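You operate a simulated robot arm through the tools that you are given. There is no shell and no other tool. Be economical: measure what you need, move in short steps, check, and stop when the job is done.

Carry out the task below with a simulated robot arm. There is one attempt and no reset: what you move stays moved.

Task
Wipe the clamped white offcut clean, switch the extractor off and lay the offcut on the rubber mat.
Fine: felt wiper back, cradle lever free. Set down upright: felt wiper. What is to be rubbed or washed off counts as gone when no trace of it is left.

The check looks at the end state, three seconds after you hand in, the way a careful person would. Anything else that was tipped, shoved, dropped, spilled or broken makes it a failure.

Robot
A 6-joint arm with a two-finger parallel gripper, fixed in place. Base frame: the origin is at the foot of the arm, x ahead of it, y to its left, z up; the work surface is at about z = 0.873. Lengths are in m, angles in rad, forces in N, time in s.
With the tool pointing down near the work surface it reaches from about 0.26 to 0.68 m from the base axis. Its first joint turns from -1.152 to 1.152 rad. Payload 2.9 kg.
Tool frame: the origin (TCP) lies between the finger pads and is the grasp point; the fingertips stand 0.03 m ahead of it; z points along the fingers, y is the line along which they close. Largest opening 0.11 m; finger width 0.02, thickness 0.01; the body of the gripper, 0.048 by 0.112 m, starts 0.055 m behind the TCP.
Orientation is that of the tool frame in the base frame, as [roll, pitch, yaw] about the fixed x, y, z axes, in that order (R = Rz(yaw) Ry(pitch) Rx(roll)). With the fingers straight down and closing along the base's y, the tool's x points along the base's -x, its y along +y and its z along -z.

Tools
- The arm moves only by the tool jog_arm. Its argument "steps" is a list of rows, each an object (a shift or turn left out is 0, a gripper value left out holds the last) with "translation": the shift along the base's x, y, z in m, a list of three; "dr": the turn, a rotation vector about the base's x, y, z in degrees, a list of three; "fingers": the finger opening in m, from 0 to 0.11. In form: [{"translation": [tx, ty, tz], "dr": [rx, ry, rz], "fingers": fingers}, ...]. A call has 1 to 20 rows; each row shifts and turns the commanded pose from where the row before left it. Each row takes 0.2 s and may step no farther than 0.05 m and 0.15 rad from the row before; otherwise, or with a gripper value out of range, the whole call is refused. A pose out of reach is approached as far as the arm can. The call stops where the force on the tool passes 40 N (or 10 N more than at its start, if that is more) or the arm is blocked; 0.2 s more then pass. The fingers move at their own pace (about 0.108 m/s each) and stop on an object; they squeeze with about 38 N. The grip force told is the motor's: it shows also when the fingers shut on nothing. Time passes only in rows, and 0.2 s behind the last, so rows that do not move let the fingers close. The reply holds the time, the measured pose of the TCP, the force on the tool along the base axes, the opening and the grip force, in the units named above and with some noise, with the torque about the TCP (base axes, N m) and any sound that the robot's microphone picked up.
- Cameras (640 x 400 px; columns grow to the right, rows downward): "scene" is fixed at [0.0846, 0.43, 1.4012]; the picture's right is [-0.72, -0.70, 0.00], its down [-0.34, 0.35, -0.87] and it looks along [0.61, -0.63, -0.48] (base axes); focal length 356 px, centre (320, 200). "wrist" rides on the gripper at [0.072, 0.017, -0.103] in the tool frame; the picture's right is [-0.23, 0.97, 0.00], its down [-0.76, -0.18, -0.62] and it looks along [-0.61, -0.14, 0.78] (tool axes); focal length 222 px, centre (320, 200). There is no depth. A picture from a camera that has moved, and an enlarged one, comes with that camera's place and axes in the base frame and with its lens. The place of the scene camera against the robot may be out by one fixed shift of up to 0.018 m in any direction.
- grab_frame(camera): a new picture of that camera. It takes no simulated time.
- close_up(camera, box): a new picture of the part [left, top, right, bottom] of that camera's present view, enlarged. It takes no simulated time.
- hand_in(): hands the job in; it is judged then, once.

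Work in short steps. Places have to be worked out from the pictures, the camera data and where the tool is seen: move nearer, look again, correct. Check each grasp and each placing, and mend what went wrong. You have 120 turns and 68 pictures in all, those below and enlarged ones among them. Open the gripper and draw the arm clear of the work before you hand the job in, unless the task says otherwise; then end with one line.

The tools are called as name(argument=value, ...) on one line, values as JSON. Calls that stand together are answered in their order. jog_arm: Moves the arm, as the interface text tells. Its arguments: {"type":"object","properties":{"steps":{"type":"array"}},"required":["steps"]} The other tools are called the same way: grab_frame (camera) takes a picture; close_up (camera, box) takes an enlarged picture of a part of a camera's view; hand_in () hands the job in.

At the start:

```text
time: 0.0
ee_pos: [0.356, -0.2882, 1.2375]
orientation: [-3.141, 0.0, 3.14]
wrist_force: [0.1, -0.2, 0.2]
wrist_torque: [-0.02, 0.0, -0.01]
grip_width: 0.11
finger_force: 0.0
```

scene: 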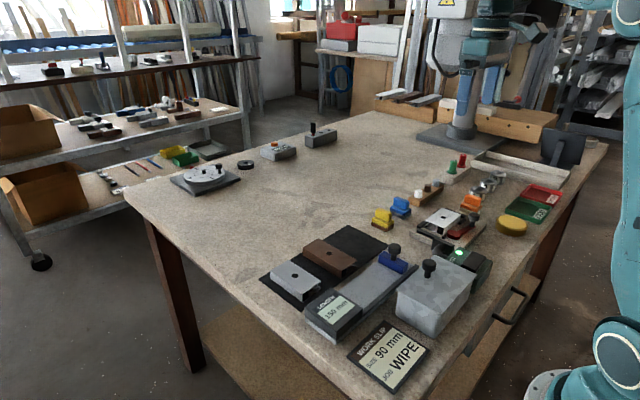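
wrist: 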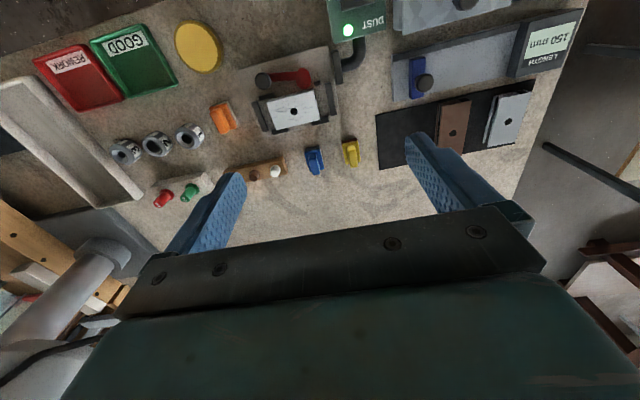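

I see a clamp cradle with a white offcut, a dust extractor with green light, and a dark mat with other offcuts. I'll enlarge these areas first.

close_up(camera="scene", box=[360, 140, 580, 280])

close_up(camera="scene", box=[250, 210, 510, 395])

close_up(camera="wrist", box=[200, 0, 400, 190])

```text
2.86 times, centred on (470, 210) of scene
camera zoom: at [0.0846, 0.43, 1.4012], right [-0.72, -0.7, 0.0], down [-0.34, 0.35, -0.87], along [0.61, -0.63, -0.48], focal length 1016 px, centre (-109, 171)
```

zoom: 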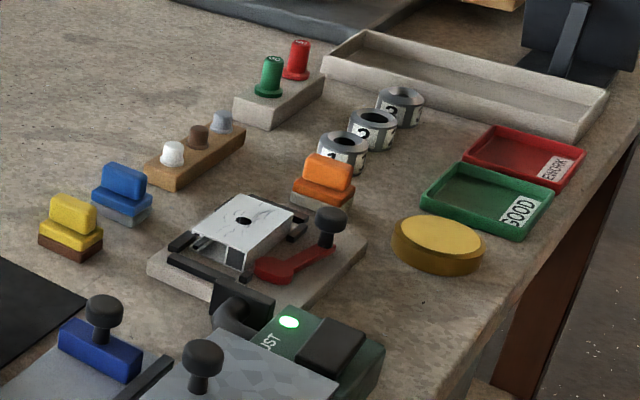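

```text
2.16 times, centred on (380, 302) of scene
camera zoom: at [0.0846, 0.43, 1.4012], right [-0.72, -0.7, 0.0], down [-0.34, 0.35, -0.87], along [0.61, -0.63, -0.48], focal length 769 px, centre (190, -22)
```

zoom: 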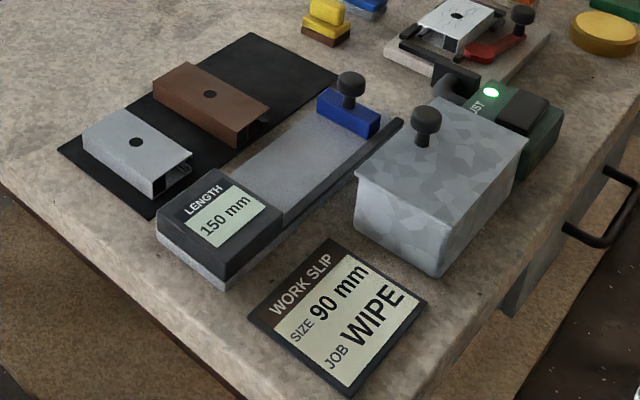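

```text
2.11 times, centred on (300, 95) of wrist
camera zoom: at [0.2827, -0.2723, 1.3402], right [0.23, 0.97, 0.0], down [0.76, -0.18, 0.62], along [0.61, -0.14, -0.78], focal length 468 px, centre (362, 421)
```

zoom: 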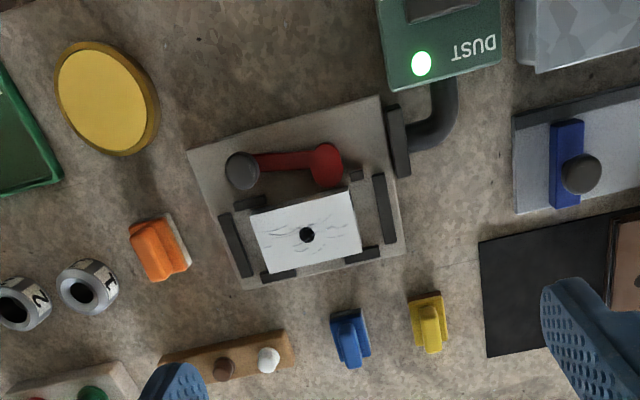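

The cradle hole is around (0.40,-0.35), and the wiper-like blocks are at about orange (0.386,-0.497), blue (0.52,-0.34) and yellow (0.52,-0.255). I'll go lower for a closer look.

jog_arm(steps=[{"translation": [-0.015, -0.015, -0.045]}, {"translation": [-0.015, -0.015, -0.045]}, {"translation": [-0.015, -0.015, -0.045]}, {}])

grab_frame(camera="wrist")

close_up(camera="scene", box=[360, 180, 500, 270])

```text
time: 1.0
ee_pos: [0.3101, -0.3339, 1.1019]
orientation: [3.14, 0.0, -3.14]
wrist_force: [0.3, 0.1, 0.4]
wrist_torque: [-0.04, 0.02, 0.03]
grip_width: 0.1102
finger_force: 0.1
```

```text
62 pictures are left
camera wrist: at [0.2378, -0.3167, 1.2043], right [0.23, 0.97, 0.0], down [0.76, -0.18, 0.62], along [0.61, -0.14, -0.78], focal length 222 px, centre (320, 200)
```

wrist: 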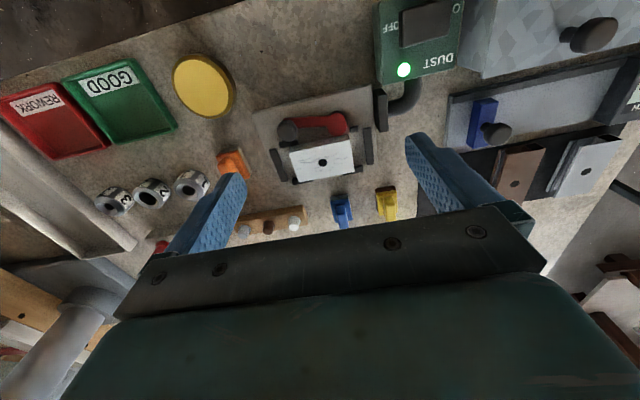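

```text
4.44 times, centred on (430, 225) of scene
camera zoom: at [0.0846, 0.43, 1.4012], right [-0.72, -0.7, 0.0], down [-0.34, 0.35, -0.87], along [0.61, -0.63, -0.48], focal length 1580 px, centre (-169, 89)
```

zoom: 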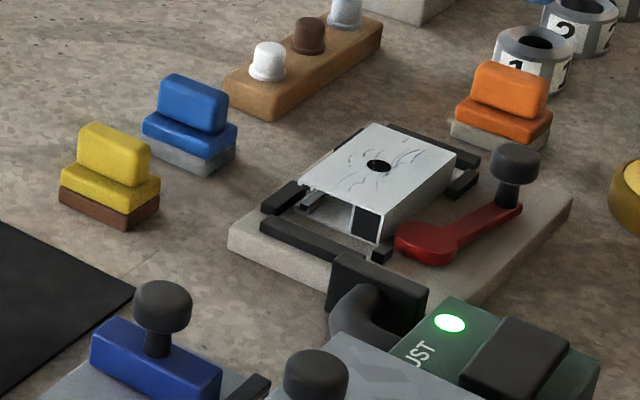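

I need to tell the pads apart, so I'll move closer to the orange block first.

jog_arm(steps=[{"translation": [0, -0.045, -0.01]}, {"translation": [0, -0.045, -0.02]}, {"translation": [0, -0.045, -0.03]}, {"translation": [0, -0.01, -0.03]}, {}])

close_up(camera="wrist", box=[200, 60, 440, 210])

jog_arm(steps=[{"translation": [0.02, 0.03, 0.04]}, {"translation": [0.03, 0.035, 0]}, {"translation": [0.03, 0.035, 0]}, {"translation": [0.03, 0.04, 0]}, {"translation": [0.02, 0.04, -0.01]}, {}])

close_up(camera="wrist", box=[240, 60, 480, 210])

```text
refused: row 3 steps farther than a row can; nothing moved
```

```text
2.67 times, centred on (320, 135) of wrist
camera zoom: at [0.2378, -0.3167, 1.2043], right [0.23, 0.97, 0.0], down [0.76, -0.18, 0.62], along [0.61, -0.14, -0.78], focal length 592 px, centre (320, 373)
```

zoom: 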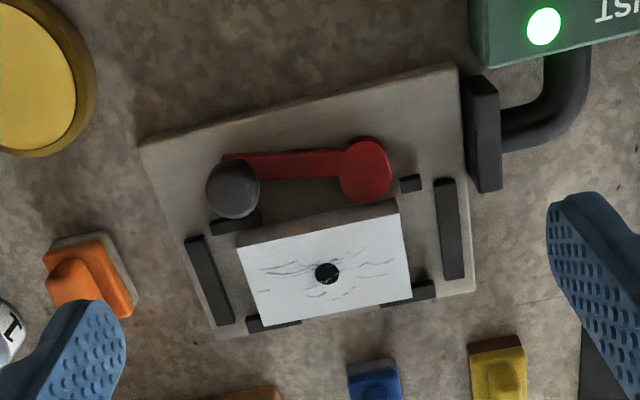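

```text
refused: row 1 steps farther than a row can; nothing moved
```

```text
2.67 times, centred on (360, 135) of wrist
camera zoom: at [0.2378, -0.3167, 1.2043], right [0.23, 0.97, 0.0], down [0.76, -0.18, 0.62], along [0.61, -0.14, -0.78], focal length 592 px, centre (213, 373)
```

zoom: 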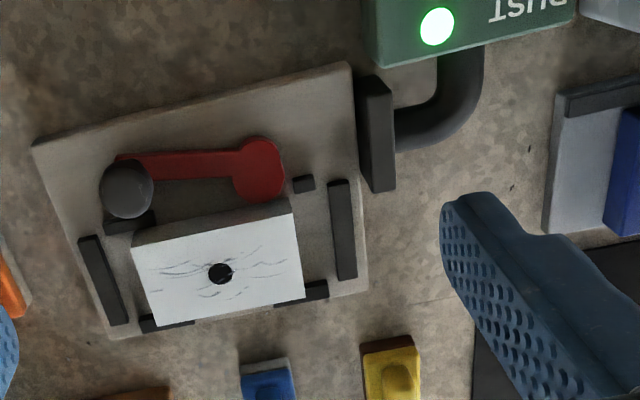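

Those rows were too long, so nothing moved. I'll retry with shorter ones.

jog_arm(steps=[{"translation": [0, -0.045, -0.01]}, {"translation": [0, -0.045, -0.02]}, {"translation": [0, -0.035, -0.03]}, {"translation": [0, -0.01, -0.04]}, {}])

close_up(camera="wrist", box=[200, 60, 440, 210])

jog_arm(steps=[{"translation": [0.01, 0.02, 0.04]}, {"translation": [0.03, 0.035, 0]}, {"translation": [0.03, 0.035, 0]}, {"translation": [0.03, 0.04, 0]}, {"translation": [0.02, 0.04, -0.01]}, {}])

close_up(camera="wrist", box=[240, 60, 480, 210])

```text
time: 2.2
ee_pos: [0.312, -0.4689, 0.9993]
orientation: [3.141, 0.002, 3.141]
wrist_force: [-1.0, -0.8, -0.4]
wrist_torque: [0.0, 0.02, -0.03]
grip_width: 0.1102
finger_force: 0.2
```

```text
2.67 times, centred on (320, 135) of wrist
camera zoom: at [0.2377, -0.4516, 1.1022], right [0.23, 0.97, 0.0], down [0.76, -0.18, 0.62], along [0.61, -0.14, -0.78], focal length 592 px, centre (320, 373)
```

zoom: 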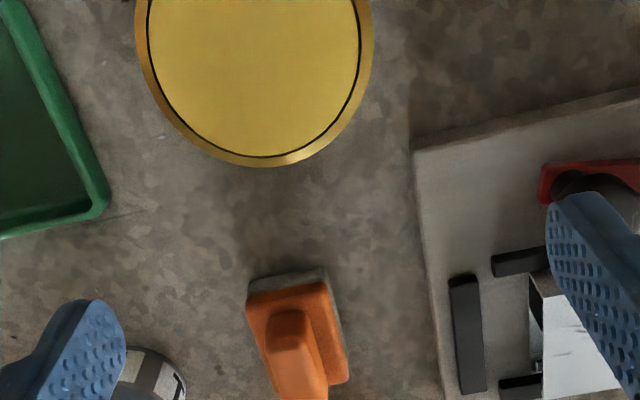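

```text
time: 3.6
ee_pos: [0.4307, -0.2956, 1.0332]
orientation: [-3.141, 0.0, -3.141]
wrist_force: [-0.2, -0.3, -0.4]
wrist_torque: [-0.02, -0.02, -0.01]
grip_width: 0.1097
finger_force: 0.1
```

```text
2.67 times, centred on (360, 135) of wrist
camera zoom: at [0.3577, -0.2791, 1.1366], right [0.23, 0.97, 0.0], down [0.76, -0.18, 0.62], along [0.61, -0.14, -0.78], focal length 592 px, centre (213, 373)
```

zoom: 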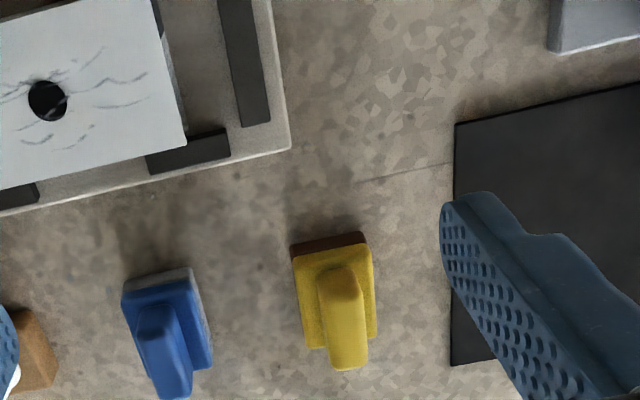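

I'll enlarge the pads further from the scene view.

close_up(camera="scene", box=[368, 188, 418, 236])

close_up(camera="scene", box=[450, 184, 490, 218])

close_up(camera="wrist", box=[285, 140, 385, 210])

```text
8.33 times, centred on (393, 212) of scene
camera zoom: at [0.0846, 0.43, 1.4012], right [-0.72, -0.7, 0.0], down [-0.34, 0.35, -0.87], along [0.61, -0.63, -0.48], focal length 2962 px, centre (-288, 100)
```

zoom: 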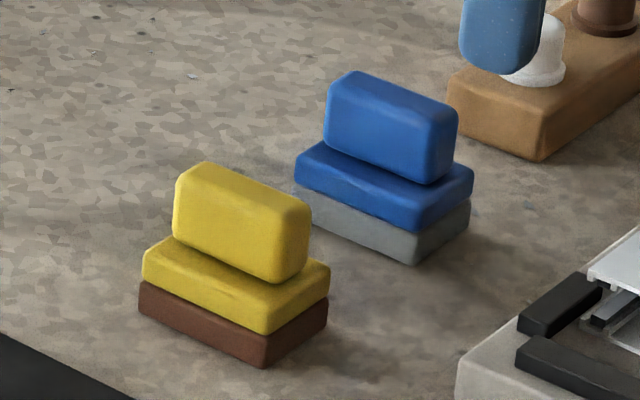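

```text
11.76 times, centred on (470, 201) of scene
camera zoom: at [0.0846, 0.43, 1.4012], right [-0.72, -0.7, 0.0], down [-0.34, 0.35, -0.87], along [0.61, -0.63, -0.48], focal length 4182 px, centre (-1445, 188)
```

zoom: 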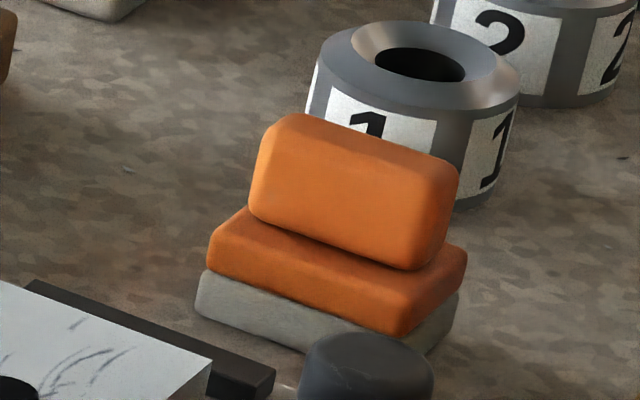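

```text
5.71 times, centred on (335, 175) of wrist
camera zoom: at [0.3577, -0.2791, 1.1366], right [0.23, 0.97, 0.0], down [0.76, -0.18, 0.62], along [0.61, -0.14, -0.78], focal length 1269 px, centre (234, 343)
```

zoom: 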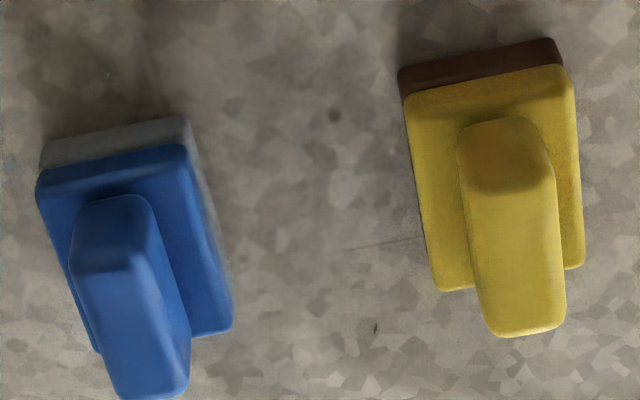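

The enlargements seem to render true detail, so I'll zoom tightly onto each pad.

close_up(camera="scene", box=[461, 205, 481, 215])

close_up(camera="scene", box=[391, 207, 411, 221])

close_up(camera="scene", box=[370, 218, 396, 234])

```text
16.00 times, centred on (471, 210) of scene
camera zoom: at [0.0846, 0.43, 1.4012], right [-0.72, -0.7, 0.0], down [-0.34, 0.35, -0.87], along [0.61, -0.63, -0.48], focal length 5687 px, centre (-2096, 40)
```

zoom: 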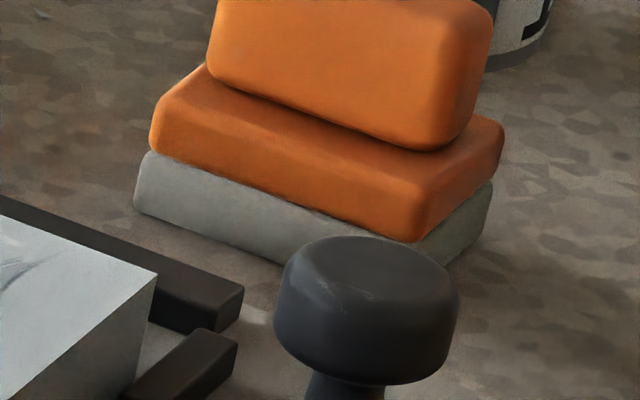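

```text
16.00 times, centred on (401, 214) of scene
camera zoom: at [0.0846, 0.43, 1.4012], right [-0.72, -0.7, 0.0], down [-0.34, 0.35, -0.87], along [0.61, -0.63, -0.48], focal length 5687 px, centre (-976, -24)
```

zoom: 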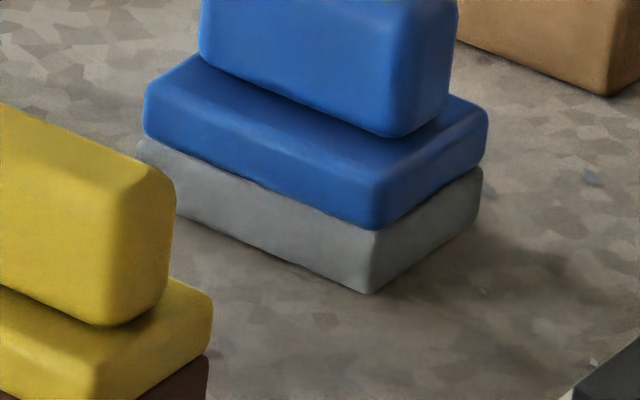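

```text
16.00 times, centred on (383, 226) of scene
camera zoom: at [0.0846, 0.43, 1.4012], right [-0.72, -0.7, 0.0], down [-0.34, 0.35, -0.87], along [0.61, -0.63, -0.48], focal length 5687 px, centre (-688, -216)
```

zoom: 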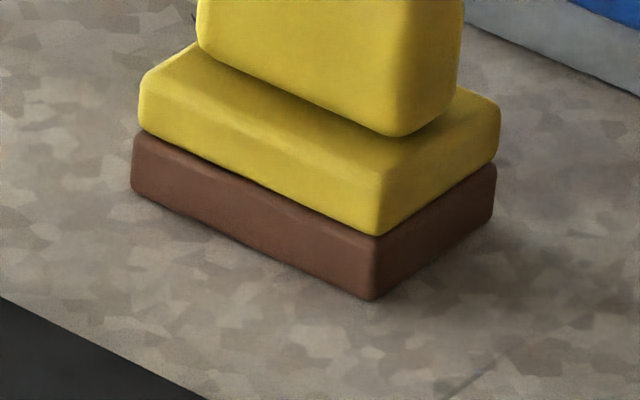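

The orange block has a light grey, felt-like pad, so it is the likeliest wiper. Its centre is about (0.382,-0.493) with its axis along x, so I'll go above it and check the alignment.

jog_arm(steps=[{"translation": [-0.01, -0.045, 0.0], "fingers": 0.06}, {"translation": [-0.01, -0.045, 0]}, {"translation": [-0.01, -0.045, 0]}, {"translation": [-0.01, -0.045, 0]}, {"translation": [-0.009, -0.017, -0.033]}, {"translation": [0, 0, -0.03]}, {}])

grab_frame(camera="wrist")

close_up(camera="scene", box=[430, 150, 510, 220])

```text
time: 5.2
ee_pos: [0.3826, -0.498, 0.9683]
orientation: [-3.141, 0.0, -3.142]
wrist_force: [0.4, 0.5, -0.7]
wrist_torque: [0.02, 0.01, 0.0]
grip_width: 0.06
finger_force: 0.1
```

```text
50 pictures are left
camera wrist: at [0.3084, -0.4814, 1.0715], right [0.23, 0.97, 0.0], down [0.76, -0.18, 0.62], along [0.61, -0.14, -0.78], focal length 222 px, centre (320, 200)
```

wrist: 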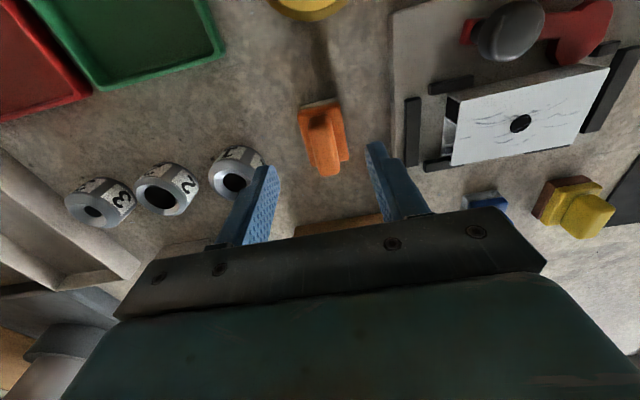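

```text
5.71 times, centred on (470, 185) of scene
camera zoom: at [0.0846, 0.43, 1.4012], right [-0.72, -0.7, 0.0], down [-0.34, 0.35, -0.87], along [0.61, -0.63, -0.48], focal length 2031 px, centre (-537, 286)
```

zoom: 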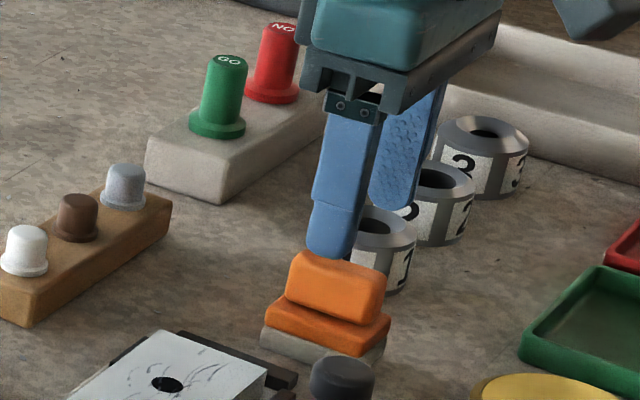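

The orange handle sits at about (0.383,-0.497), directly under the TCP. I'll descend in part and look.

jog_arm(steps=[{"translation": [0, 0.001, -0.017]}, {"translation": [0, 0, -0.017]}, {}])

close_up(camera="wrist", box=[220, 80, 420, 220])

close_up(camera="scene", box=[445, 165, 495, 215])

```text
time: 6.0
ee_pos: [0.3817, -0.4958, 0.9359]
orientation: [3.141, 0.001, 3.141]
wrist_force: [0.0, 0.3, -0.5]
wrist_torque: [-0.03, -0.02, 0.0]
grip_width: 0.06
finger_force: 0.0
```

```text
2.86 times, centred on (320, 150) of wrist
camera zoom: at [0.3087, -0.48, 1.039], right [0.23, 0.97, 0.0], down [0.76, -0.18, 0.62], along [0.61, -0.14, -0.78], focal length 635 px, centre (320, 343)
```

zoom: 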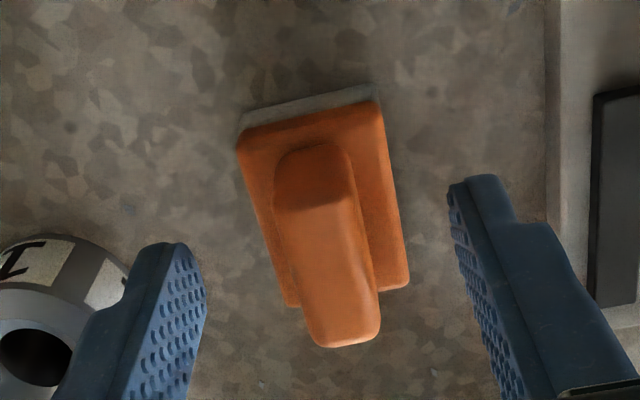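

```text
8.00 times, centred on (470, 190) of scene
camera zoom: at [0.0846, 0.43, 1.4012], right [-0.72, -0.7, 0.0], down [-0.34, 0.35, -0.87], along [0.61, -0.63, -0.48], focal length 2844 px, centre (-880, 280)
```

zoom: 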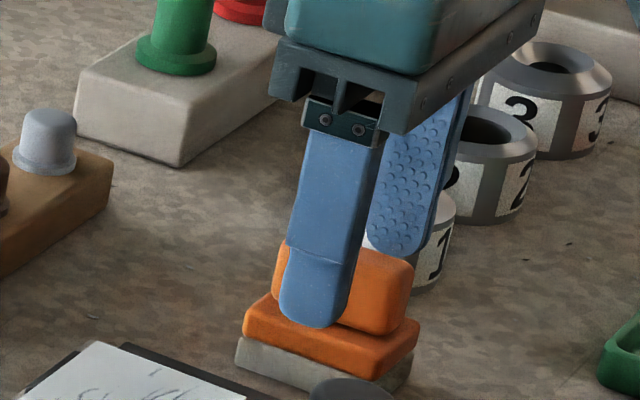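

The fingers straddle the handle with the tips just above the body. I'll lower 3 mm and close.

jog_arm(steps=[{"translation": [0, 0, -0.003], "fingers": 0.03}, {"fingers": 0.0}, {}, {}])

```text
time: 7.0
ee_pos: [0.3832, -0.4966, 0.9328]
orientation: [3.141, 0.001, 3.14]
wrist_force: [0.3, 0.6, 1.7]
wrist_torque: [0.04, 0.0, -0.01]
grip_width: 0.0173
finger_force: 38.3
```

The handle is gripped at 17 mm. I'll lift it and tilt the underside towards the scene camera to identify the pad.

jog_arm(steps=[{"translation": [0, 0, 0.03]}, {"translation": [0, 0, 0.045]}, {"translation": [0, 0, 0.045]}, {"translation": [0, 0.03, 0.03], "dr": [8.5, 0, 0]}, {"translation": [0, 0.03, 0.02], "dr": [8.5, 0, 0]}, {"translation": [0, 0.03, 0.0], "dr": [8.5, 0, 0]}, {"translation": [0, 0, 0.0], "dr": [8.5, 0, 0]}, {"translation": [0, 0, 0.0], "dr": [8.5, 0, 0]}, {"translation": [0, 0, 0.0], "dr": [8.5, 0, 0]}, {}])

close_up(camera="scene", box=[400, 90, 520, 190])

```text
time: 9.2
ee_pos: [0.2768, -0.3455, 1.0141]
orientation: [2.34, -0.037, -3.107]
wrist_force: [-0.4, -0.4, 0.4]
wrist_torque: [-0.03, 0.0, 0.04]
grip_width: 0.0168
finger_force: 38.2
out of reach, approached as far as the arm can: row 4, 7, 8, 9
```

```text
4.00 times, centred on (460, 140) of scene
camera zoom: at [0.0846, 0.43, 1.4012], right [-0.72, -0.7, 0.0], down [-0.34, 0.35, -0.87], along [0.61, -0.63, -0.48], focal length 1422 px, centre (-240, 440)
```

zoom: 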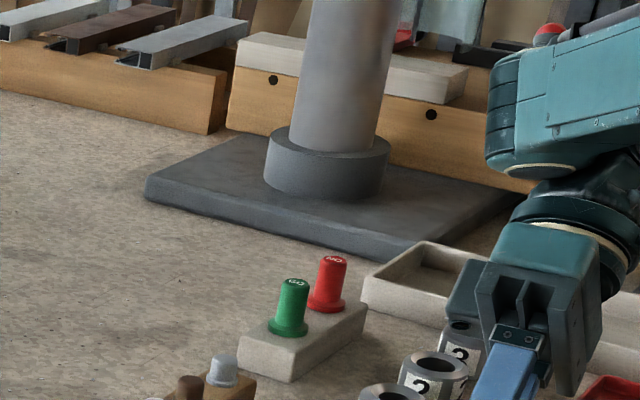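

The arm drifted because that pose was out of reach. I'll check the surroundings.

close_up(camera="scene", box=[420, 140, 580, 280])

```text
2.86 times, centred on (500, 210) of scene
camera zoom: at [0.0846, 0.43, 1.4012], right [-0.72, -0.7, 0.0], down [-0.34, 0.35, -0.87], along [0.61, -0.63, -0.48], focal length 1016 px, centre (-194, 171)
```

zoom: 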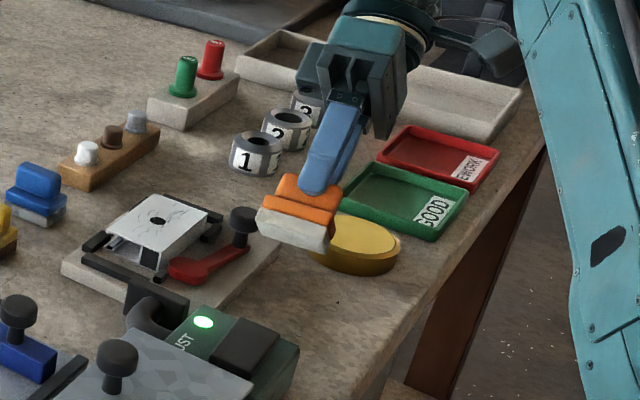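

Nothing was touched. I'll zoom in on the underside.

close_up(camera="scene", box=[480, 180, 510, 204])

```text
16.00 times, centred on (495, 192) of scene
camera zoom: at [0.0846, 0.43, 1.4012], right [-0.72, -0.7, 0.0], down [-0.34, 0.35, -0.87], along [0.61, -0.63, -0.48], focal length 5687 px, centre (-2480, 328)
```

zoom: 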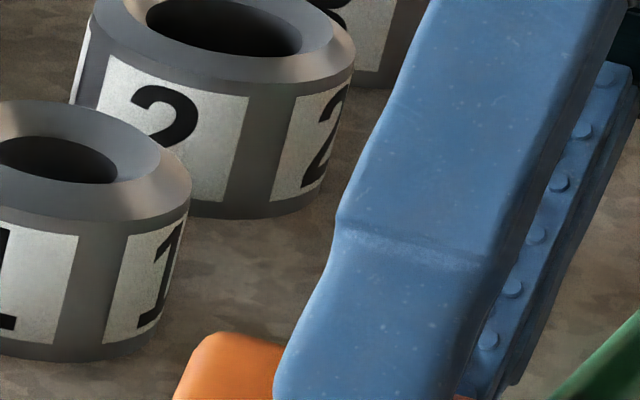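

I misplaced that box. The pad is near pixel (491,220).

close_up(camera="scene", box=[471, 208, 511, 233])

```text
16.00 times, centred on (491, 220) of scene
camera zoom: at [0.0846, 0.43, 1.4012], right [-0.72, -0.7, 0.0], down [-0.34, 0.35, -0.87], along [0.61, -0.63, -0.48], focal length 5687 px, centre (-2416, -128)
```

zoom: 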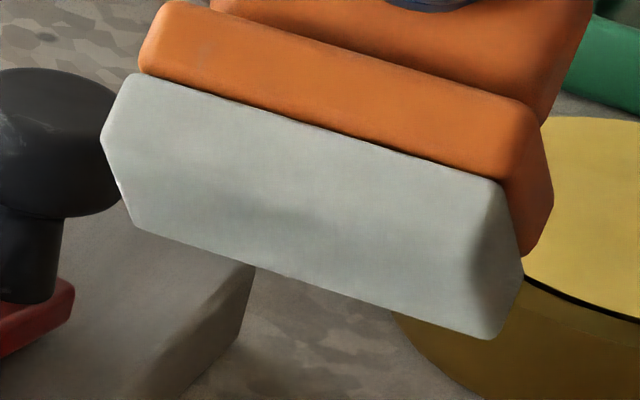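

The pad is off-white and felt-like, matching the white material, so orange is the felt wiper. I'll bring it upright again.

jog_arm(steps=[{"translation": [0, 0, 0.01], "dr": [-8.5, 0, 0]}, {"translation": [0, 0, 0.01], "dr": [-8.5, 0, 0]}, {"dr": [-8.5, 0, 0]}, {"dr": [-8.5, 0, 0]}, {"dr": [-8.5, 0, 0]}, {"dr": [-8.5, 0, 0]}, {}])

grab_frame(camera="wrist")

```text
time: 10.8
ee_pos: [0.3278, -0.4415, 1.1289]
orientation: [-3.075, -0.04, 3.136]
wrist_force: [1.0, 0.3, -1.8]
wrist_torque: [-0.02, -0.01, 0.01]
grip_width: 0.0171
finger_force: 38.1
out of reach, approached as far as the arm can: row 2, 3, 4, 5, 6
```

```text
42 pictures are left
camera wrist: at [0.2582, -0.4174, 1.2332], right [0.23, 0.97, -0.07], down [0.78, -0.14, 0.6], along [0.58, -0.2, -0.79], focal length 222 px, centre (320, 200)
```

wrist: 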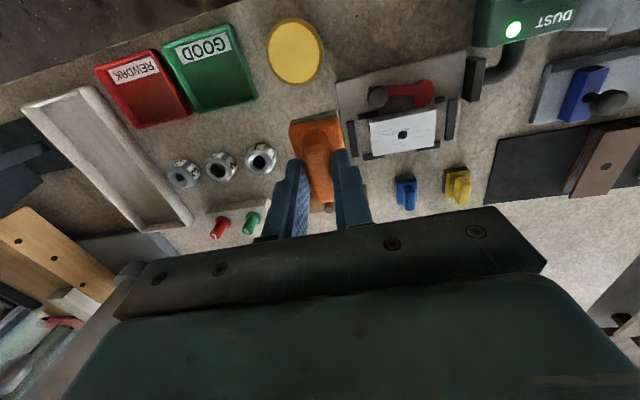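

The orientation is not quite vertical yet. I'll let it settle and read it.

jog_arm(steps=[{}, {}, {}])

```text
time: 11.6
ee_pos: [0.3279, -0.4416, 1.1288]
orientation: [-3.077, -0.038, 3.135]
wrist_force: [0.0, -0.3, -0.6]
wrist_torque: [-0.01, -0.01, 0.02]
grip_width: 0.0166
finger_force: 38.0
```

The tool is off vertical by about 3.7° about x and 2.2° about y. I'll correct that with a small turn and lower slightly into reach.

jog_arm(steps=[{"translation": [0.0, 0, -0.03], "dr": [3.7, -2.2, 0.3]}, {}])

```text
time: 12.2
ee_pos: [0.3331, -0.4472, 1.106]
orientation: [3.14, 0.0, -3.141]
wrist_force: [0.8, -0.7, -0.8]
wrist_torque: [0.0, 0.02, 0.03]
grip_width: 0.0169
finger_force: 38.0
out of reach, approached as far as the arm can: row 1
```

It is upright now. I'll lower a bit more and confirm that it tracks.

jog_arm(steps=[{"translation": [0.0, 0.02, -0.03]}, {"translation": [0.0, 0.03, -0.02]}, {}])

close_up(camera="wrist", box=[260, 40, 500, 200])

```text
time: 13.0
ee_pos: [0.3655, -0.4393, 1.0893]
orientation: [3.141, 0.001, -3.141]
wrist_force: [-0.3, -0.4, -1.2]
wrist_torque: [0.01, 0.02, -0.02]
grip_width: 0.0171
finger_force: 37.7
out of reach, approached as far as the arm can: row 1, 2
```

```text
2.50 times, centred on (380, 120) of wrist
camera zoom: at [0.2913, -0.4216, 1.193], right [0.23, 0.97, 0.0], down [0.76, -0.18, 0.62], along [0.61, -0.14, -0.78], focal length 555 px, centre (170, 400)
```

zoom: 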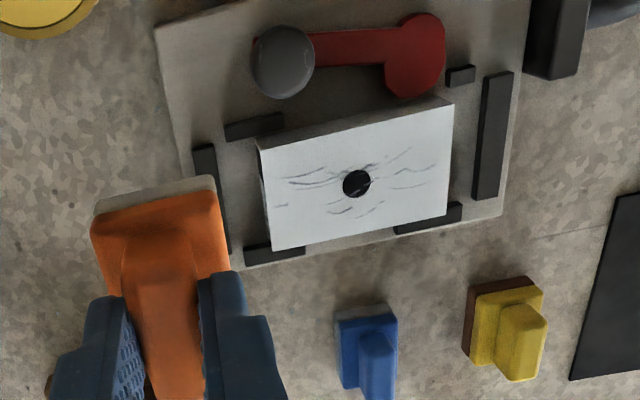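

The arm is lagging behind its commanded pose, which I put near (0.383,-0.357,1.043). I'll take one more small step and read it.

jog_arm(steps=[{"translation": [0.0, 0.0, 0.0]}, {"translation": [0.0, 0.01, 0.0]}, {}])

```text
time: 13.8
ee_pos: [0.367, -0.4307, 1.0945]
orientation: [3.139, -0.001, 3.141]
wrist_force: [-0.2, 0.4, -1.2]
wrist_torque: [0.03, -0.04, 0.0]
grip_width: 0.0172
finger_force: 38.3
out of reach, approached as far as the arm can: row 2
```

jog_arm(steps=[{"translation": [0.0, 0.0, -0.03]}, {}, {}])

```text
time: 14.6
ee_pos: [0.3766, -0.4413, 1.0731]
orientation: [3.141, 0.0, -3.14]
wrist_force: [0.1, 0.6, -0.7]
wrist_torque: [0.03, -0.02, 0.0]
grip_width: 0.0171
finger_force: 37.9
out of reach, approached as far as the arm can: row 1
```

The arm is sliding along its reach limit, which suggests the commanded point lies farther out. I'll command inward and down.

jog_arm(steps=[{"translation": [-0.03, 0.03, -0.02]}, {"translation": [-0.02, 0.03, -0.02]}, {}])

```text
time: 15.4
ee_pos: [0.3782, -0.4383, 1.0752]
orientation: [-3.141, 0.001, -3.139]
wrist_force: [-0.8, 0.8, 0.3]
wrist_torque: [-0.02, 0.03, -0.01]
grip_width: 0.0167
finger_force: 37.9
out of reach, approached as far as the arm can: row 1, 2
```

grab_frame(camera="scene")

```text
40 pictures are left
```

scene: 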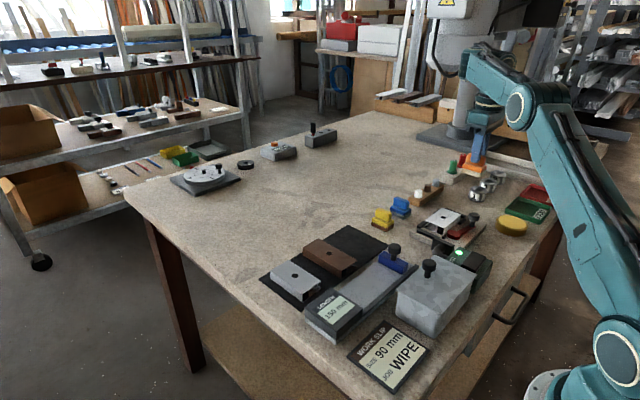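

The arm looks to be in an awkward posture with the upper arm leaning far forward. I'll test which direction is free by commanding outward along +x.

jog_arm(steps=[{"translation": [0.04, 0.0, 0.0]}, {}])

```text
time: 16.0
ee_pos: [0.4176, -0.4407, 1.0755]
orientation: [-3.139, 0.002, -3.141]
wrist_force: [0.5, 0.4, -1.5]
wrist_torque: [0.0, 0.02, 0.0]
grip_width: 0.0169
finger_force: 38.1
```

Outward moves track exactly, so this is an inner-radius limit in this arm posture. I'll swing to another azimuth at the same radius and test inward there.

jog_arm(steps=[{"translation": [0.03, 0.035, 0]}, {"translation": [0.03, 0.035, 0]}, {"translation": [0.02, 0.04, 0]}, {"translation": [0.02, 0.04, 0]}, {}])

jog_arm(steps=[{"translation": [-0.04, 0, 0]}, {"translation": [-0.04, 0.0, 0]}, {}])

```text
time: 17.2
ee_pos: [0.519, -0.291, 1.069]
orientation: [-3.14, 0.003, -3.141]
wrist_force: [0.1, 0.0, -0.5]
wrist_torque: [-0.02, -0.01, 0.02]
grip_width: 0.0172
finger_force: 38.1
```

```text
time: 18.0
ee_pos: [0.4699, -0.3122, 1.0996]
orientation: [-3.141, 0.0, -3.14]
wrist_force: [0.6, 1.2, -1.1]
wrist_torque: [-0.01, -0.02, 0.02]
grip_width: 0.0169
finger_force: 38.1
out of reach, approached as far as the arm can: row 1, 2
```

The limit forms a circle around the shoulder, so the elbow has passed straight and is now bent the wrong way. I'll extend fully over empty table to straighten it, then come back in.

jog_arm(steps=[{"translation": [0.04, -0.02, 0]}, {"translation": [0.04, -0.02, 0.0]}, {"translation": [0.04, -0.02, 0.0]}, {"translation": [0.04, -0.02, 0.0]}, {"translation": [0.04, -0.02, 0.0]}, {}])

jog_arm(steps=[{"translation": [-0.04, 0.02, 0]}, {"translation": [-0.04, 0.02, 0.0]}, {"translation": [-0.04, 0.02, 0.0]}, {"translation": [-0.04, 0.02, 0.0]}, {}])

```text
time: 19.4
ee_pos: [0.5376, -0.345, 1.0987]
orientation: [-3.14, 0.002, -3.141]
wrist_force: [-0.3, 0.1, -0.5]
wrist_torque: [-0.05, 0.02, 0.02]
grip_width: 0.0173
finger_force: 37.9
out of reach, approached as far as the arm can: row 2, 3, 4, 5
```

```text
time: 20.6
ee_pos: [0.3757, -0.2638, 1.1027]
orientation: [-3.139, 0.004, -3.139]
wrist_force: [0.7, 0.1, -0.1]
wrist_torque: [0.01, -0.02, 0.0]
grip_width: 0.0168
finger_force: 37.8
```

The elbow is back in its normal posture. Triangulation puts the offcut top at z≈0.908, spanning x 0.372–0.427 and y −0.395…−0.306, aligned with the base axes. I'll position the wiper above its left end.

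jog_arm(steps=[{"translation": [0.012, -0.04, -0.025]}, {"translation": [0.012, -0.04, -0.025]}, {"translation": [0, -0.034, -0.035]}, {"translation": [0, 0, -0.025]}, {}])

grab_frame(camera="wrist")

close_up(camera="scene", box=[400, 160, 500, 240])

```text
time: 21.8
ee_pos: [0.4043, -0.3825, 0.9919]
orientation: [-3.14, 0.001, -3.14]
wrist_force: [0.7, 0.7, -1.2]
wrist_torque: [0.01, 0.05, -0.01]
grip_width: 0.0172
finger_force: 38.4
```

```text
39 pictures are left
camera wrist: at [0.3311, -0.3647, 1.0942], right [0.23, 0.97, 0.0], down [0.76, -0.18, 0.62], along [0.61, -0.14, -0.78], focal length 222 px, centre (320, 200)
```

wrist: 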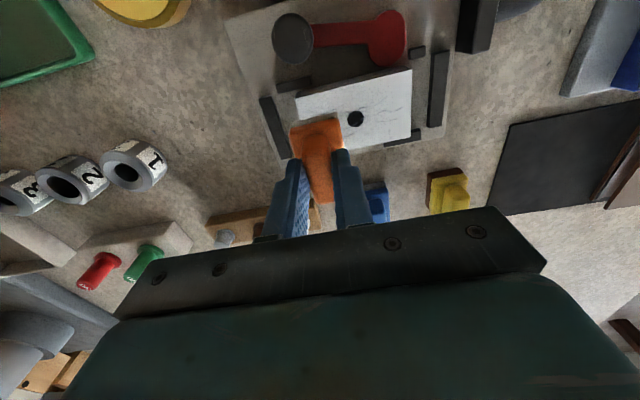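

```text
5.00 times, centred on (450, 200) of scene
camera zoom: at [0.0846, 0.43, 1.4012], right [-0.72, -0.7, 0.0], down [-0.34, 0.35, -0.87], along [0.61, -0.63, -0.48], focal length 1777 px, centre (-330, 200)
```

zoom: 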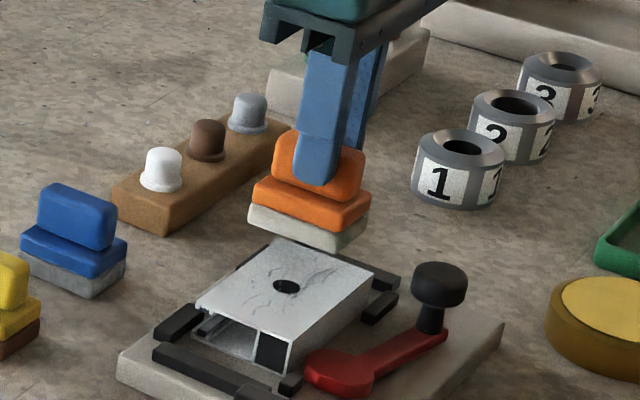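

It is well placed above the left end. I'll descend close to contact and then feel for it.

jog_arm(steps=[{"translation": [-0.003, 0.004, -0.018]}, {"translation": [0, 0, -0.004]}, {}])

jog_arm(steps=[{"translation": [0, 0, -0.003]}, {}])

```text
time: 22.6
ee_pos: [0.4007, -0.3777, 0.97]
orientation: [-3.139, 0.004, -3.14]
wrist_force: [-2.4, 3.6, 20.2]
wrist_torque: [0.22, 0.28, 0.01]
grip_width: 0.0174
finger_force: 37.7
```

```text
time: 23.2
ee_pos: [0.4027, -0.3784, 0.9709]
orientation: [-3.135, 0.009, -3.14]
wrist_force: [-1.1, 0.4, 36.7]
wrist_torque: [0.22, 0.12, -0.02]
grip_width: 0.0169
finger_force: 38.3
```

Contact is at about z 0.971 and the force is now 37 N. I'll ease off 4 mm and stroke along +y.

jog_arm(steps=[{"translation": [0, 0, 0.0045]}, {"translation": [0, 0.01, 0]}, {"translation": [0, 0.012, 0]}, {"translation": [0, 0.012, 0]}, {"translation": [0, 0.012, 0]}, {"translation": [0, 0.012, 0]}, {"translation": [0, 0.006, 0]}, {}])

jog_arm(steps=[{"translation": [0, -0.006, 0]}, {"translation": [0, -0.012, 0]}, {"translation": [0, -0.012, 0]}, {"translation": [0, -0.012, 0]}, {"translation": [0, -0.012, 0]}, {"translation": [0, -0.01, 0]}, {}])

close_up(camera="scene", box=[400, 160, 500, 240])

```text
time: 25.0
ee_pos: [0.3987, -0.311, 0.971]
orientation: [-3.138, 0.003, 3.141]
wrist_force: [-0.7, -7.2, 17.4]
wrist_torque: [-0.32, -0.2, -0.08]
grip_width: 0.017
finger_force: 37.6
```

```text
time: 26.6
ee_pos: [0.3976, -0.3755, 0.9699]
orientation: [-3.14, 0.002, -3.14]
wrist_force: [0.3, 3.5, 9.9]
wrist_torque: [0.24, -0.21, 0.02]
grip_width: 0.017
finger_force: 37.7
```

```text
5.00 times, centred on (450, 200) of scene
camera zoom: at [0.0844, 0.4302, 1.4011], right [-0.72, -0.7, 0.0], down [-0.34, 0.35, -0.88], along [0.61, -0.63, -0.48], focal length 1777 px, centre (-330, 200)
```

zoom: 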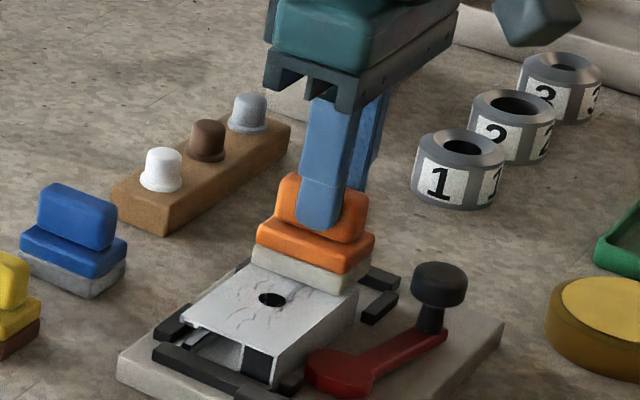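

I'll look closer at the remaining marks.

close_up(camera="scene", box=[425, 208, 475, 240])

```text
12.50 times, centred on (450, 224) of scene
camera zoom: at [0.0844, 0.4302, 1.4011], right [-0.72, -0.7, 0.0], down [-0.34, 0.35, -0.88], along [0.61, -0.63, -0.48], focal length 4443 px, centre (-1305, -100)
```

zoom: 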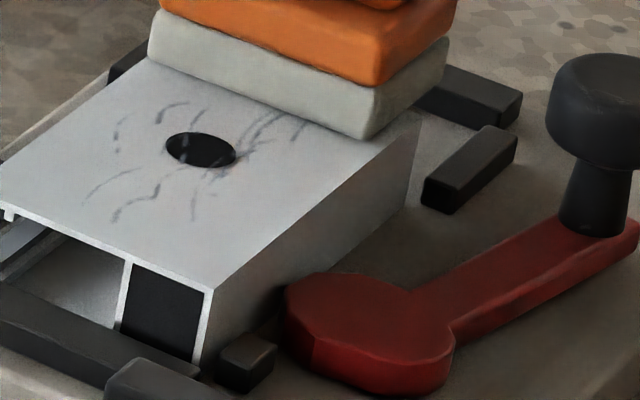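

The marks have faded, so the pad works. I'll do more back-and-forth strokes.

jog_arm(steps=[{"translation": [0, 0, -0.001]}, {"translation": [0, 0.016, 0]}, {"translation": [0, 0.016, 0]}, {"translation": [0, 0.016, 0]}, {"translation": [0, 0.016, 0]}, {"translation": [0, -0.016, 0]}, {"translation": [0, -0.016, 0]}, {"translation": [0, -0.016, 0]}, {"translation": [0, -0.016, 0]}, {"translation": [0.002, 0.016, 0]}, {"translation": [0, 0.016, 0]}, {"translation": [0, 0.016, 0]}, {"translation": [0, 0.016, 0]}, {"translation": [0, -0.016, 0]}, {"translation": [0, -0.016, 0]}, {"translation": [0, -0.016, 0]}, {"translation": [0, -0.016, 0]}, {}])

jog_arm(steps=[{"translation": [0, 0.016, 0]}, {"translation": [0, 0.016, 0]}, {"translation": [0, 0.016, 0]}, {"translation": [0, 0.016, 0]}, {"translation": [0, -0.016, 0]}, {"translation": [0, -0.016, 0]}, {"translation": [0, -0.016, 0]}, {"translation": [0, -0.016, 0]}, {"translation": [0, 0.016, 0]}, {"translation": [0, 0.016, 0]}, {"translation": [0, 0.016, 0]}, {"translation": [0, 0.016, 0]}, {"translation": [0, -0.016, 0]}, {"translation": [0, -0.016, 0]}, {"translation": [0, -0.016, 0]}, {"translation": [0, -0.016, 0]}, {}])

close_up(camera="scene", box=[425, 208, 475, 240])

```text
time: 30.4
ee_pos: [0.4, -0.3752, 0.9703]
orientation: [-3.138, 0.004, -3.14]
wrist_force: [0.0, 4.6, 10.9]
wrist_torque: [0.24, -0.09, 0.03]
grip_width: 0.0169
finger_force: 37.9
```

```text
time: 34.0
ee_pos: [0.4014, -0.3752, 0.97]
orientation: [-3.139, 0.0, -3.141]
wrist_force: [-1.3, 0.3, 2.6]
wrist_torque: [0.11, -0.06, 0.02]
grip_width: 0.0171
finger_force: 38.0
```

```text
12.50 times, centred on (450, 224) of scene
camera zoom: at [0.0845, 0.4301, 1.4012], right [-0.72, -0.7, 0.0], down [-0.34, 0.35, -0.88], along [0.61, -0.63, -0.48], focal length 4443 px, centre (-1305, -100)
```

zoom: 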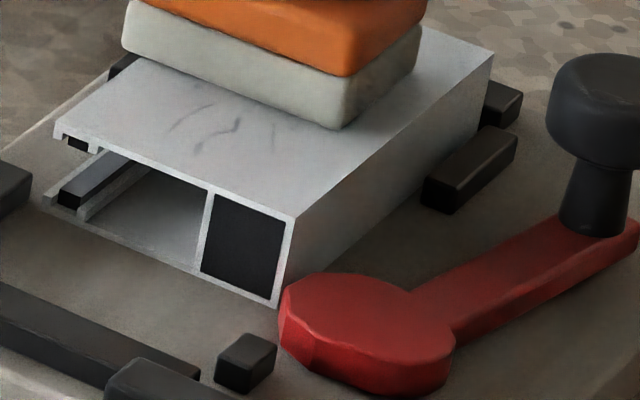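

The offcut has slid about 2 cm towards −y in the cradle during the strokes. I'll lift off and look.

jog_arm(steps=[{"translation": [0, 0, 0.02]}, {"translation": [0, -0.045, 0.01]}, {"translation": [0, -0.045, 0.0]}, {}])

close_up(camera="wrist", box=[310, 0, 550, 160])

close_up(camera="scene", box=[405, 190, 485, 250])

```text
time: 35.0
ee_pos: [0.3985, -0.4671, 0.9989]
orientation: [3.141, 0.002, -3.138]
wrist_force: [1.0, -0.7, 0.8]
wrist_torque: [0.0, 0.02, -0.02]
grip_width: 0.0166
finger_force: 38.0
```

```text
2.50 times, centred on (430, 80) of wrist
camera zoom: at [0.3255, -0.4505, 1.1021], right [0.23, 0.97, 0.0], down [0.76, -0.18, 0.62], along [0.61, -0.14, -0.78], focal length 555 px, centre (45, 500)
```

zoom: 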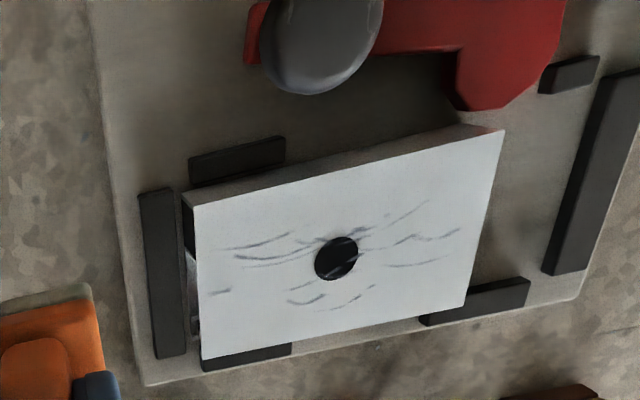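

```text
6.67 times, centred on (445, 220) of scene
camera zoom: at [0.0846, 0.43, 1.4012], right [-0.72, -0.7, 0.0], down [-0.34, 0.35, -0.87], along [0.61, -0.63, -0.48], focal length 2370 px, centre (-513, 67)
```

zoom: 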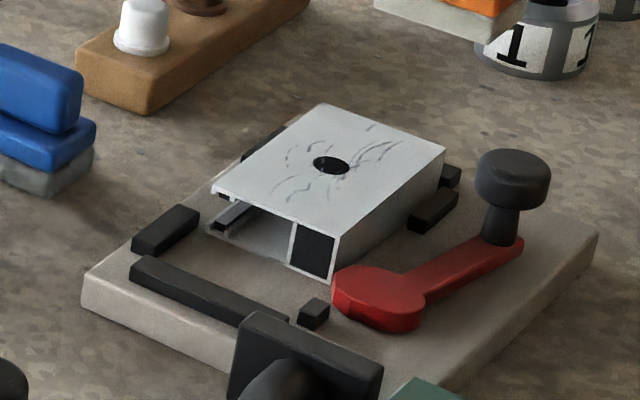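

The offcut now sits against the −y fence with its hole at about (0.399,-0.368), and it moved along with the pad. I'll stroke only towards −y, where the fence holds it, and lift on the return.

jog_arm(steps=[{"translation": [0.001, 0.045, 0]}, {"translation": [0, 0.045, 0]}, {"translation": [0, 0.039, -0.01]}, {"translation": [0, 0, -0.021]}, {"translation": [0, -0.015, 0]}, {"translation": [0, -0.015, 0]}, {"translation": [0, -0.015, 0]}, {"translation": [0, -0.015, 0]}, {"translation": [0, 0, 0.015]}, {"translation": [0, 0.03, 0]}, {"translation": [0, 0.03, 0]}, {"translation": [0, 0, -0.015]}, {"translation": [0, -0.015, 0]}, {"translation": [0, -0.015, 0]}, {"translation": [0, -0.015, 0]}, {"translation": [0, -0.015, 0]}, {}])

close_up(camera="scene", box=[405, 190, 485, 250])

```text
time: 36.3
ee_pos: [0.401, -0.3504, 0.969]
orientation: [3.136, 0.003, -3.129]
wrist_force: [-0.6, 1.7, 5.0]
wrist_torque: [0.06, -0.08, 0.03]
grip_width: 0.0173
finger_force: 38.4
stopped in row 6: the force on the tool passed its limit at 49 N (the readings are from after the stop); the commanded pose is now the measured one
```

```text
6.67 times, centred on (445, 220) of scene
camera zoom: at [0.0845, 0.43, 1.4012], right [-0.72, -0.7, 0.0], down [-0.34, 0.35, -0.88], along [0.61, -0.63, -0.48], focal length 2370 px, centre (-513, 67)
```

zoom: 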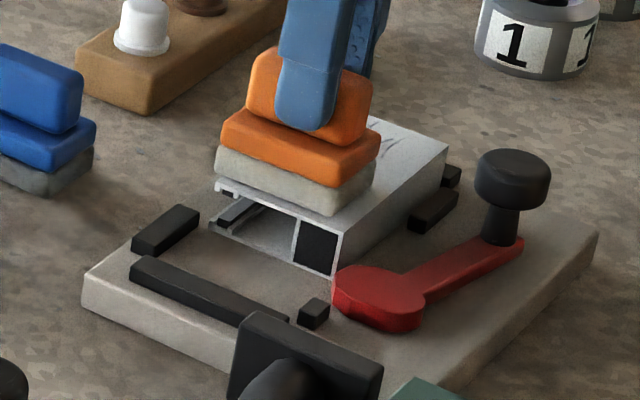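

The force peaked when the fast stroke hit resistance. The current pressure is 5 N, so I'll continue with slower strokes and slightly more pressure.

jog_arm(steps=[{"translation": [0, -0.008, -0.001]}, {"translation": [0, -0.008, 0]}, {"translation": [0, -0.008, 0]}, {"translation": [0, -0.008, 0]}, {"translation": [0, -0.008, 0]}, {"translation": [0, -0.008, 0]}, {}])

jog_arm(steps=[{"translation": [0, 0, 0.012]}, {"translation": [0, 0.03, 0]}, {"translation": [0, 0.03, 0]}, {"translation": [0, 0, -0.007]}, {"translation": [0, 0, -0.004]}, {"translation": [0, 0, -0.001]}, {}])

```text
time: 37.9
ee_pos: [0.4011, -0.396, 0.9687]
orientation: [3.134, 0.0, -3.129]
wrist_force: [0.3, 6.9, 19.9]
wrist_torque: [0.4, 0.01, 0.03]
grip_width: 0.0169
finger_force: 38.3
```

```text
time: 39.5
ee_pos: [0.4015, -0.3367, 0.9702]
orientation: [3.136, 0.001, -3.13]
wrist_force: [0.7, 2.6, 10.8]
wrist_torque: [-0.02, 0.0, 0.01]
grip_width: 0.0171
finger_force: 37.9
```

The force is moderate at 11–20 N. I'll repeat the cycle.

jog_arm(steps=[{"translation": [0, -0.01, -0.0005]}, {"translation": [0, -0.01, 0]}, {"translation": [0, -0.01, 0]}, {"translation": [0, -0.01, 0]}, {"translation": [0, -0.01, 0]}, {"translation": [0, -0.012, 0]}, {"translation": [0, 0, 0.012]}, {"translation": [0, 0.03, 0]}, {"translation": [0, 0.032, 0]}, {"translation": [0, 0, -0.007]}, {"translation": [0, 0, -0.004]}, {"translation": [0, 0, -0.001]}, {}, {"translation": [0, -0.01, 0]}, {"translation": [0, -0.01, 0]}, {"translation": [0, -0.01, 0]}, {"translation": [0, -0.01, 0]}, {"translation": [0, -0.01, 0]}, {"translation": [0, -0.012, 0]}, {}])

jog_arm(steps=[{"translation": [0, 0, 0.02]}, {"translation": [0, -0.045, 0.01]}, {"translation": [0, -0.03, 0.0]}, {}])

close_up(camera="wrist", box=[310, 0, 550, 160])

```text
time: 43.7
ee_pos: [0.4016, -0.3975, 0.969]
orientation: [3.137, 0.0, -3.129]
wrist_force: [-0.1, 7.2, 20.3]
wrist_torque: [0.17, -0.02, 0.02]
grip_width: 0.0171
finger_force: 38.0
```

```text
time: 44.7
ee_pos: [0.4021, -0.4738, 0.9973]
orientation: [3.135, 0.001, -3.131]
wrist_force: [-0.5, 0.4, -0.4]
wrist_torque: [-0.01, -0.02, 0.0]
grip_width: 0.0168
finger_force: 37.5
```

```text
2.50 times, centred on (430, 80) of wrist
camera zoom: at [0.3292, -0.4586, 1.1011], right [0.22, 0.98, 0.01], down [0.76, -0.17, 0.62], along [0.61, -0.13, -0.78], focal length 555 px, centre (45, 500)
```

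zoom: 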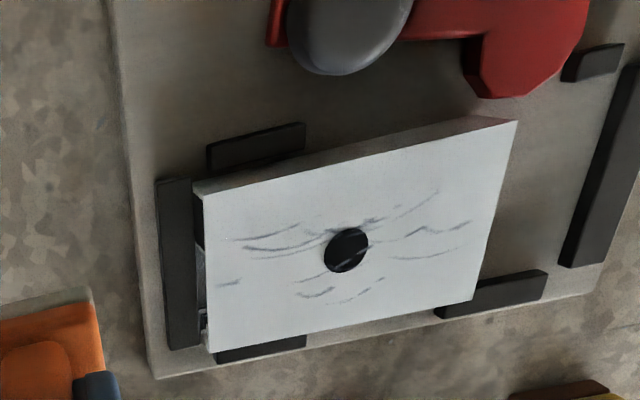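

I'll compare mark strength from the scene view.

close_up(camera="scene", box=[425, 202, 475, 234])

```text
12.50 times, centred on (450, 218) of scene
camera zoom: at [0.0846, 0.43, 1.4012], right [-0.72, -0.7, 0.0], down [-0.34, 0.35, -0.87], along [0.61, -0.63, -0.48], focal length 4443 px, centre (-1305, -25)
```

zoom: 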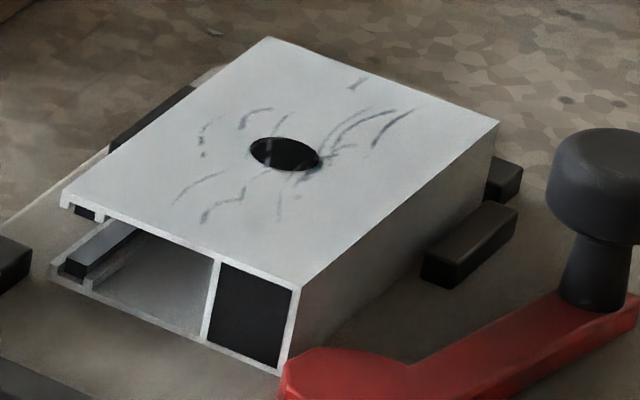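

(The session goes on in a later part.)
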